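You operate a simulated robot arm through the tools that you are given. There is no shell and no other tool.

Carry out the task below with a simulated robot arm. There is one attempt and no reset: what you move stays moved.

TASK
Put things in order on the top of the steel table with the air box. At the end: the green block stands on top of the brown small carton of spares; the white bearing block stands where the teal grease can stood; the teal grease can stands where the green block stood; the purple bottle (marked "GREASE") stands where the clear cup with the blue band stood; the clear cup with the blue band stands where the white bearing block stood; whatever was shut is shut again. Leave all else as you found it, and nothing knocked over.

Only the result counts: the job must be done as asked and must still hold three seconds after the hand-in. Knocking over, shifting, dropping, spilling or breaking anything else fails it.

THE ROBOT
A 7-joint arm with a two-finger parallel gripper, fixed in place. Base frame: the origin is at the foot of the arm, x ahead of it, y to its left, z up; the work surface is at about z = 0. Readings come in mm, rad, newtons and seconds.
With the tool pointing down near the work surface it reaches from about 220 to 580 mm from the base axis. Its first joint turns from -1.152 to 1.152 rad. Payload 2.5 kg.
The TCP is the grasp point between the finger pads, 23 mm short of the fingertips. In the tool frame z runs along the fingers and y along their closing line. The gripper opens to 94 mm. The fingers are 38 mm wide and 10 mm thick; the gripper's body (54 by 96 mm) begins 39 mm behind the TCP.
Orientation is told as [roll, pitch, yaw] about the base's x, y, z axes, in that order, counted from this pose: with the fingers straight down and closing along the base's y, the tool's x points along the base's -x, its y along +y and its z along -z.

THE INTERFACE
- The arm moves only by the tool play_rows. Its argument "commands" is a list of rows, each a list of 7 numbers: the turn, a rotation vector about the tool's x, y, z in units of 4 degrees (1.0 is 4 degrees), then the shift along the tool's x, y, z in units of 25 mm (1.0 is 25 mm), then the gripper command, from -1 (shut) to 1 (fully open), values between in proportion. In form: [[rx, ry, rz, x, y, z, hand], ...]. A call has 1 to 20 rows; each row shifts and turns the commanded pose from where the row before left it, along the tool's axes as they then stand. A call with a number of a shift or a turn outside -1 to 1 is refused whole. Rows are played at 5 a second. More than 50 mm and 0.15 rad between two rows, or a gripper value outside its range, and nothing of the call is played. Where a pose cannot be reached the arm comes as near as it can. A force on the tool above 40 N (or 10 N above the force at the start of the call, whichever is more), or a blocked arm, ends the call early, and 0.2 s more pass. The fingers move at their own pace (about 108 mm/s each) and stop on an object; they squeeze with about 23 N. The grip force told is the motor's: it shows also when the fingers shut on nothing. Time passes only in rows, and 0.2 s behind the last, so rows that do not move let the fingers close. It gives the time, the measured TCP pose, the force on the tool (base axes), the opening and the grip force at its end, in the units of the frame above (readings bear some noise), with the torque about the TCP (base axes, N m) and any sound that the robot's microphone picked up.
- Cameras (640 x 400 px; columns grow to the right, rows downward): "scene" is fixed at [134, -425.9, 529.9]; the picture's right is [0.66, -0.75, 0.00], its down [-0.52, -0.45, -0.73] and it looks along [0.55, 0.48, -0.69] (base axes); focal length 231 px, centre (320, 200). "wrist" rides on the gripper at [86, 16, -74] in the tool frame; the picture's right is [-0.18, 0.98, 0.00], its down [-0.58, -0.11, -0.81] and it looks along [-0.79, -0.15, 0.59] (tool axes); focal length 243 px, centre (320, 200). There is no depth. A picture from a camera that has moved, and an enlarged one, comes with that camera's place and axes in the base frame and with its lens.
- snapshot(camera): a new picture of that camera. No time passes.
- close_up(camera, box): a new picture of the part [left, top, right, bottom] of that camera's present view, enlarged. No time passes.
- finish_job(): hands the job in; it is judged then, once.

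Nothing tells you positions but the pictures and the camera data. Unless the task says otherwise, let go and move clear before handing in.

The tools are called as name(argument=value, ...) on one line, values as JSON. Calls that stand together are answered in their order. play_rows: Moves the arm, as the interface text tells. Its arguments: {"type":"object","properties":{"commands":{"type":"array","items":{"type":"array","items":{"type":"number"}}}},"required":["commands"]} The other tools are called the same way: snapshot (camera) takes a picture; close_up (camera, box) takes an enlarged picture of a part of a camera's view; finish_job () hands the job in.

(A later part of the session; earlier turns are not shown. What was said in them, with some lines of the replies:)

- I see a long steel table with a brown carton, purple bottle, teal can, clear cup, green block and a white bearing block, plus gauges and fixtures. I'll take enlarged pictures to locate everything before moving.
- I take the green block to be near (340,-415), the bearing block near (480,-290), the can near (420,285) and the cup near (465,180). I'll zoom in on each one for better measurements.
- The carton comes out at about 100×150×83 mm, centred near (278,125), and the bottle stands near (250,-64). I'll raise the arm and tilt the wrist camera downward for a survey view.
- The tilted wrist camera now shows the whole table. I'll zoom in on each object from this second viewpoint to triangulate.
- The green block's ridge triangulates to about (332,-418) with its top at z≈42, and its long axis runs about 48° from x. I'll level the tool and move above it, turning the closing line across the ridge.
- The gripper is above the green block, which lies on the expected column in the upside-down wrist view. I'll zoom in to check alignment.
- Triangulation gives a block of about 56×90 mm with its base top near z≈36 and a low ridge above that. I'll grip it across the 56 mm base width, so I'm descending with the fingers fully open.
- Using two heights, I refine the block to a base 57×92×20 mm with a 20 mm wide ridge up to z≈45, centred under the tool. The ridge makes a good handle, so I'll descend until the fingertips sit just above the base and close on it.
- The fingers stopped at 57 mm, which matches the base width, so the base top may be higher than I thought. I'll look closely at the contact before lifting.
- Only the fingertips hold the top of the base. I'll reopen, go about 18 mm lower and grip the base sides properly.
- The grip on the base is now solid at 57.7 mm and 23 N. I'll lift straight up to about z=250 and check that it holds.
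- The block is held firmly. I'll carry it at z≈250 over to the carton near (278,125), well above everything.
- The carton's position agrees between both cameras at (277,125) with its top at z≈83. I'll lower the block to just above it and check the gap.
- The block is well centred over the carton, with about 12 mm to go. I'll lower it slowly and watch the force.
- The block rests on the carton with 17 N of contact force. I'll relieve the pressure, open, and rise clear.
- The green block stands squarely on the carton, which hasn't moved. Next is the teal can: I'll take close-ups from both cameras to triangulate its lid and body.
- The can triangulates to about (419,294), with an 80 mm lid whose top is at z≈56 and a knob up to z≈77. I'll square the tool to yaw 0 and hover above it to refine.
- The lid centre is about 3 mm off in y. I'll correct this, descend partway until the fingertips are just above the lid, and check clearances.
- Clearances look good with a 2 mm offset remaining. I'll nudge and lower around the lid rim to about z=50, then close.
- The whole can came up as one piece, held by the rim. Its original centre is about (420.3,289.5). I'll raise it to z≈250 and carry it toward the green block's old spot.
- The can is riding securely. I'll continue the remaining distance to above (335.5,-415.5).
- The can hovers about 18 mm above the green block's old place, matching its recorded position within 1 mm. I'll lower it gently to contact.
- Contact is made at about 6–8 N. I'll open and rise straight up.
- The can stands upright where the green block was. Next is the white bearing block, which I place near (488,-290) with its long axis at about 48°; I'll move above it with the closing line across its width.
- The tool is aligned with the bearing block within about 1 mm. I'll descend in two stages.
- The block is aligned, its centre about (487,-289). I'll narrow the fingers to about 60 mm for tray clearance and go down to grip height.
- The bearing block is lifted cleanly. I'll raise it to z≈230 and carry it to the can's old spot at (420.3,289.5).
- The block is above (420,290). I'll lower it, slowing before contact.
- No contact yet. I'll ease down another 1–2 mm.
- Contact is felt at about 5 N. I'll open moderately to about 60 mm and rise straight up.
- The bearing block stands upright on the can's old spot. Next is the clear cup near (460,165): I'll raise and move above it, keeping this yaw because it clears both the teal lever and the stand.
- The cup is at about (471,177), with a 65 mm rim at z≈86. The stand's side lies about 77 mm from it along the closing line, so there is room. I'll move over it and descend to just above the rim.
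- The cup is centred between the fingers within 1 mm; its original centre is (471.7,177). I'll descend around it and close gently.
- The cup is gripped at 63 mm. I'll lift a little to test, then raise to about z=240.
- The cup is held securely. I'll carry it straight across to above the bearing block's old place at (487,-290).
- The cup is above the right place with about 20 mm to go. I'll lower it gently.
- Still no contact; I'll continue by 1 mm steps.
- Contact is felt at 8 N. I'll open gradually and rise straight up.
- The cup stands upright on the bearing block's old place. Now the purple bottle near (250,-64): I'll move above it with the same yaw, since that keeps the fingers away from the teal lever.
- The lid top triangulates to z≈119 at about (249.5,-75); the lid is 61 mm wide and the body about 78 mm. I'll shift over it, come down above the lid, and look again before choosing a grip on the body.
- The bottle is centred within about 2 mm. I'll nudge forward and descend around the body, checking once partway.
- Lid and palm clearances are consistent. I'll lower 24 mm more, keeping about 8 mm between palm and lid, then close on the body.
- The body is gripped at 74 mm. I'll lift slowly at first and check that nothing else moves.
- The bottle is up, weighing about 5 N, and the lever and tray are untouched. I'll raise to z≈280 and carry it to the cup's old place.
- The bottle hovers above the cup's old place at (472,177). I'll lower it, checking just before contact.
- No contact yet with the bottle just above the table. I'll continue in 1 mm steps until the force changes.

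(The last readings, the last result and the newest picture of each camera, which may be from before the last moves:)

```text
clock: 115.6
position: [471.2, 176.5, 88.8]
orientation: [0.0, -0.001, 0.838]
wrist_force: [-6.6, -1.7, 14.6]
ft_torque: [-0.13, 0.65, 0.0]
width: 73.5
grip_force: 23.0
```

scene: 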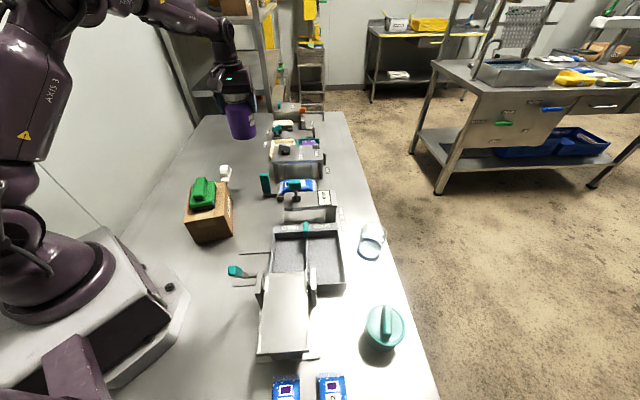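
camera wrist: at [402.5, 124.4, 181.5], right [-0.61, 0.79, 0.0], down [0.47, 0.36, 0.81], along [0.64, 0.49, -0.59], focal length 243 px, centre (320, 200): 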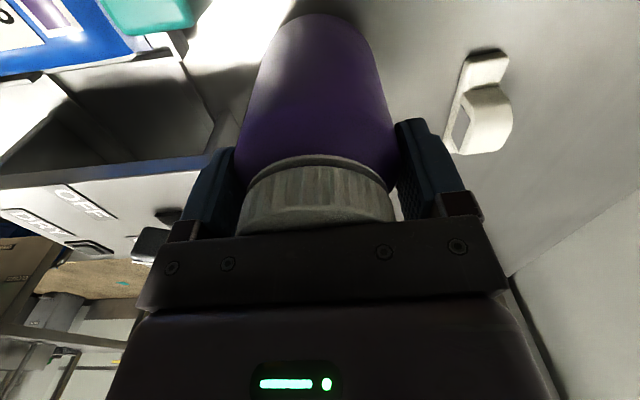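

Contact is made, with a slight torque from edge contact. I'll back off 0.7 mm to relax it, open slowly, and look.

play_rows(commands=[[0, 0, 0, 0, 0, -0.03, -1], [0, 0, 0, 0, 0, 0, -1]])

close_up(camera="scene", box=[210, 135, 306, 195])

snapshot(camera="wrist")

```text
clock: 116.2
position: [472.9, 176.1, 89.2]
orientation: [0.0, 0.0, 0.837]
wrist_force: [-4.9, -1.7, 12.4]
ft_torque: [-0.02, 0.37, 0.05]
width: 73.6
grip_force: 22.4
```

```text
6.67 times, centred on (258, 165) of scene
camera zoom: at [134.0, -425.9, 529.9], right [0.66, -0.75, 0.0], down [-0.52, -0.45, -0.73], along [0.55, 0.48, -0.69], focal length 1542 px, centre (733, 433)
```

zoom: 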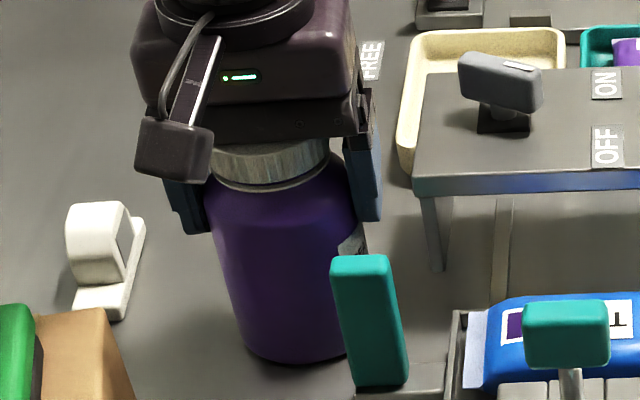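

```text
taken
camera wrist: at [402.0, 124.0, 163.6], right [-0.61, 0.79, 0.0], down [0.47, 0.36, 0.81], along [0.64, 0.49, -0.59], focal length 243 px, centre (320, 200)
```

wrist: 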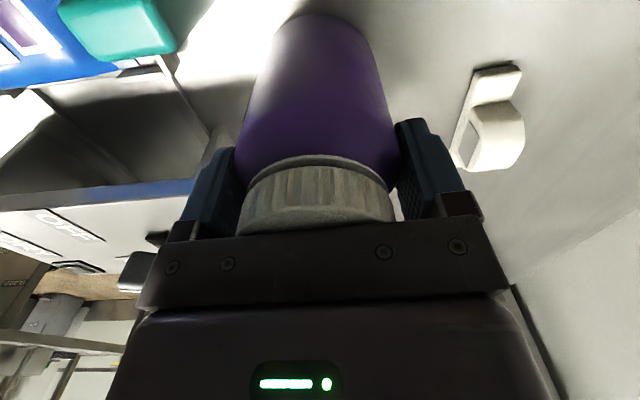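

The bottle rests flat on the table. I'll open gradually and then rise straight up.

play_rows(commands=[[0, 0, 0, 0, 0, -0.02, 0.58], [0, 0, 0, 0, 0, 0, 0.64], [0, 0, 0, 0, 0, 0, 0.74], [0, 0, 0, 0, 0, 0, 0.88], [0, 0, 0, 0, 0, 0, 1], [0, 0, 0, 0, 0, 0, 1], [0, 0, 0, 0, 0, 0, 1]])

snapshot(camera="wrist")

close_up(camera="scene", box=[210, 135, 306, 195])

```text
clock: 117.8
position: [473.0, 176.6, 89.4]
orientation: [0.001, 0.0, 0.839]
wrist_force: [-0.1, 0.2, -0.3]
ft_torque: [0.01, -0.01, 0.02]
width: 94.2
grip_force: 0.1
```

```text
taken
camera wrist: at [401.9, 123.9, 163.9], right [-0.61, 0.79, 0.0], down [0.47, 0.36, 0.81], along [0.64, 0.49, -0.59], focal length 243 px, centre (320, 200)
```

wrist: 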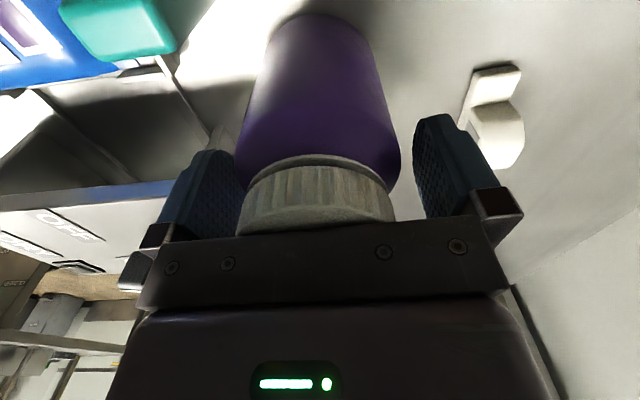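

```text
6.67 times, centred on (258, 165) of scene
camera zoom: at [134.0, -425.9, 529.9], right [0.66, -0.75, 0.0], down [-0.52, -0.45, -0.73], along [0.55, 0.48, -0.69], focal length 1542 px, centre (733, 433)
```

zoom: 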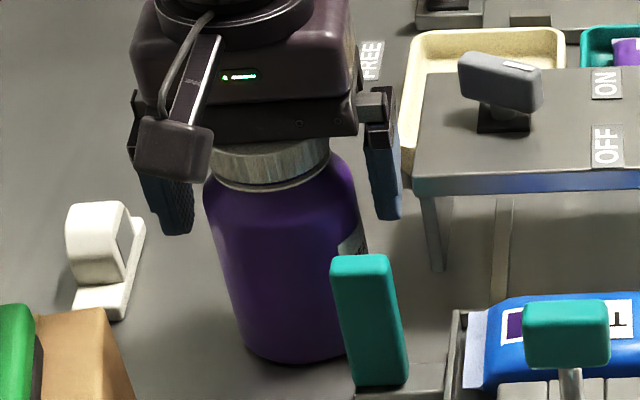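

The bottle stands free between the fingers. I'll rise straight up to clear it and then take final pictures of everything.

play_rows(commands=[[0, 0, 0, 0, 0, -0.3, 1], [0, 0, 0, 0, 0, -0.6, 1], [0, 0, 0, 0, 0, -0.9, 1], [0, 0, 0, 0, 0, -0.9, 1], [0, 0, 0, 0, 0, -0.9, 1], [0, 0, 0, 0, 0, -0.9, 1], [0, 0, 0, 0, 0, -0.9, 1], [0, 0, 0, 0, 0, -0.9, 1], [0, 0, 0, 0, 0, -0.9, 1], [0, 0, 0, 0, 0, 0, 1]])

snapshot(camera="scene")

close_up(camera="scene", box=[160, 130, 400, 280])

close_up(camera="scene", box=[160, 220, 440, 395])

snapshot(camera="wrist")

```text
clock: 120.0
position: [472.0, 176.7, 269.4]
orientation: [0.002, -0.001, 0.835]
wrist_force: [-0.5, 0.4, 0.2]
ft_torque: [0.0, 0.01, 0.0]
width: 94.1
grip_force: 0.2
```

```text
taken
```

scene: 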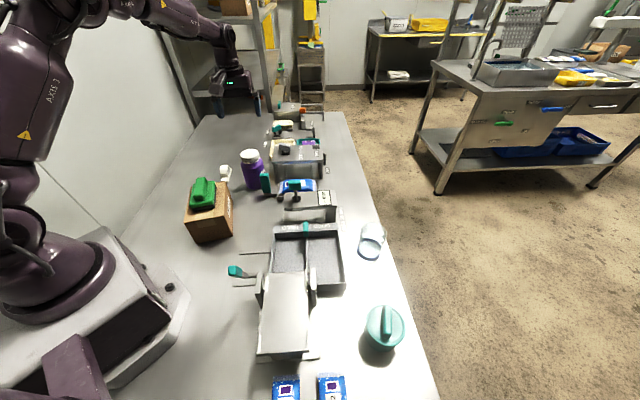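

```text
2.67 times, centred on (280, 205) of scene
camera zoom: at [134.0, -425.9, 529.9], right [0.66, -0.75, 0.0], down [-0.52, -0.45, -0.73], along [0.55, 0.48, -0.69], focal length 617 px, centre (427, 187)
```

zoom: 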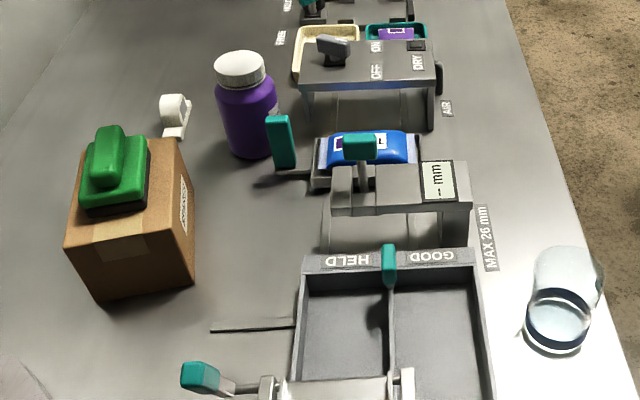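

```text
2.29 times, centred on (300, 308) of scene
camera zoom: at [134.0, -425.9, 529.9], right [0.66, -0.75, 0.0], down [-0.52, -0.45, -0.73], along [0.55, 0.48, -0.69], focal length 529 px, centre (366, -46)
```

zoom: 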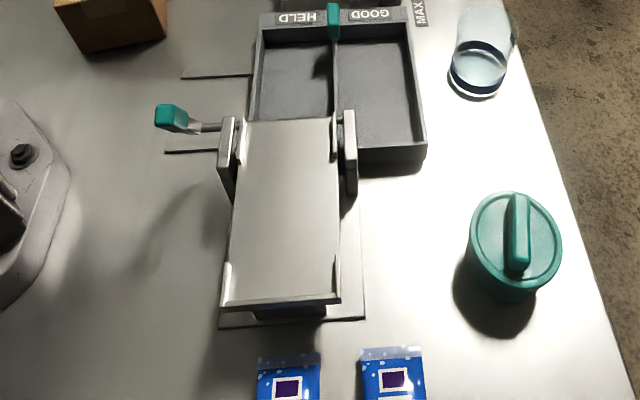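

```text
taken
camera wrist: at [401.8, 123.9, 343.9], right [-0.61, 0.79, 0.0], down [0.47, 0.36, 0.81], along [0.64, 0.49, -0.59], focal length 243 px, centre (320, 200)
```

wrist: 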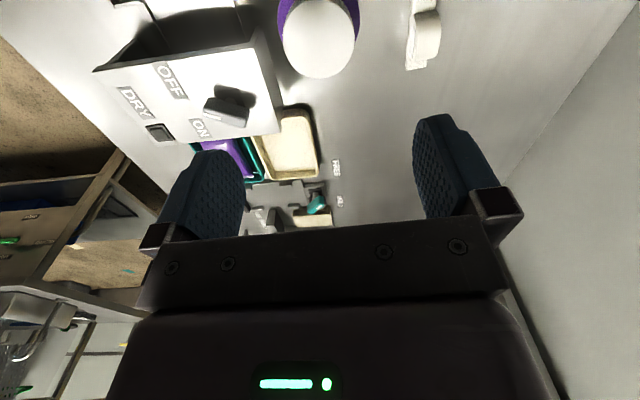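

Everything looks in order: the green block is on the carton, the bearing block where the can was, the can where the green block was, the bottle where the cup was, and the cup where the bearing block was. All of them are upright, the fixtures are untouched, the carton is still shut and the gripper is open and clear, so I'm handing in.

finish_job()

```text
The job is handed in.
```

I moved all five items as asked and handed the job in. In the last pictures everything stood upright:

- **Green block:** on top of the brown carton of spares, roughly centred. The carton is still shut and I saw no sign that it moved.
- **White bearing block:** where the teal grease can stood.
- **Teal grease can:** where the green block stood, with its lid still on.
- **Purple "GREASE" bottle:** where the clear cup stood.
- **Clear cup with the blue band:** where the white bearing block stood.

By the robot's position readings, each item was set down within a few millimetres of its target. I saw no change in the chute lever, tray, clamps or air box, and the gripper was open and well above the bottle at hand-in.

The tool gave no verdict, only that the job was handed in. I also did not watch the three seconds after it.
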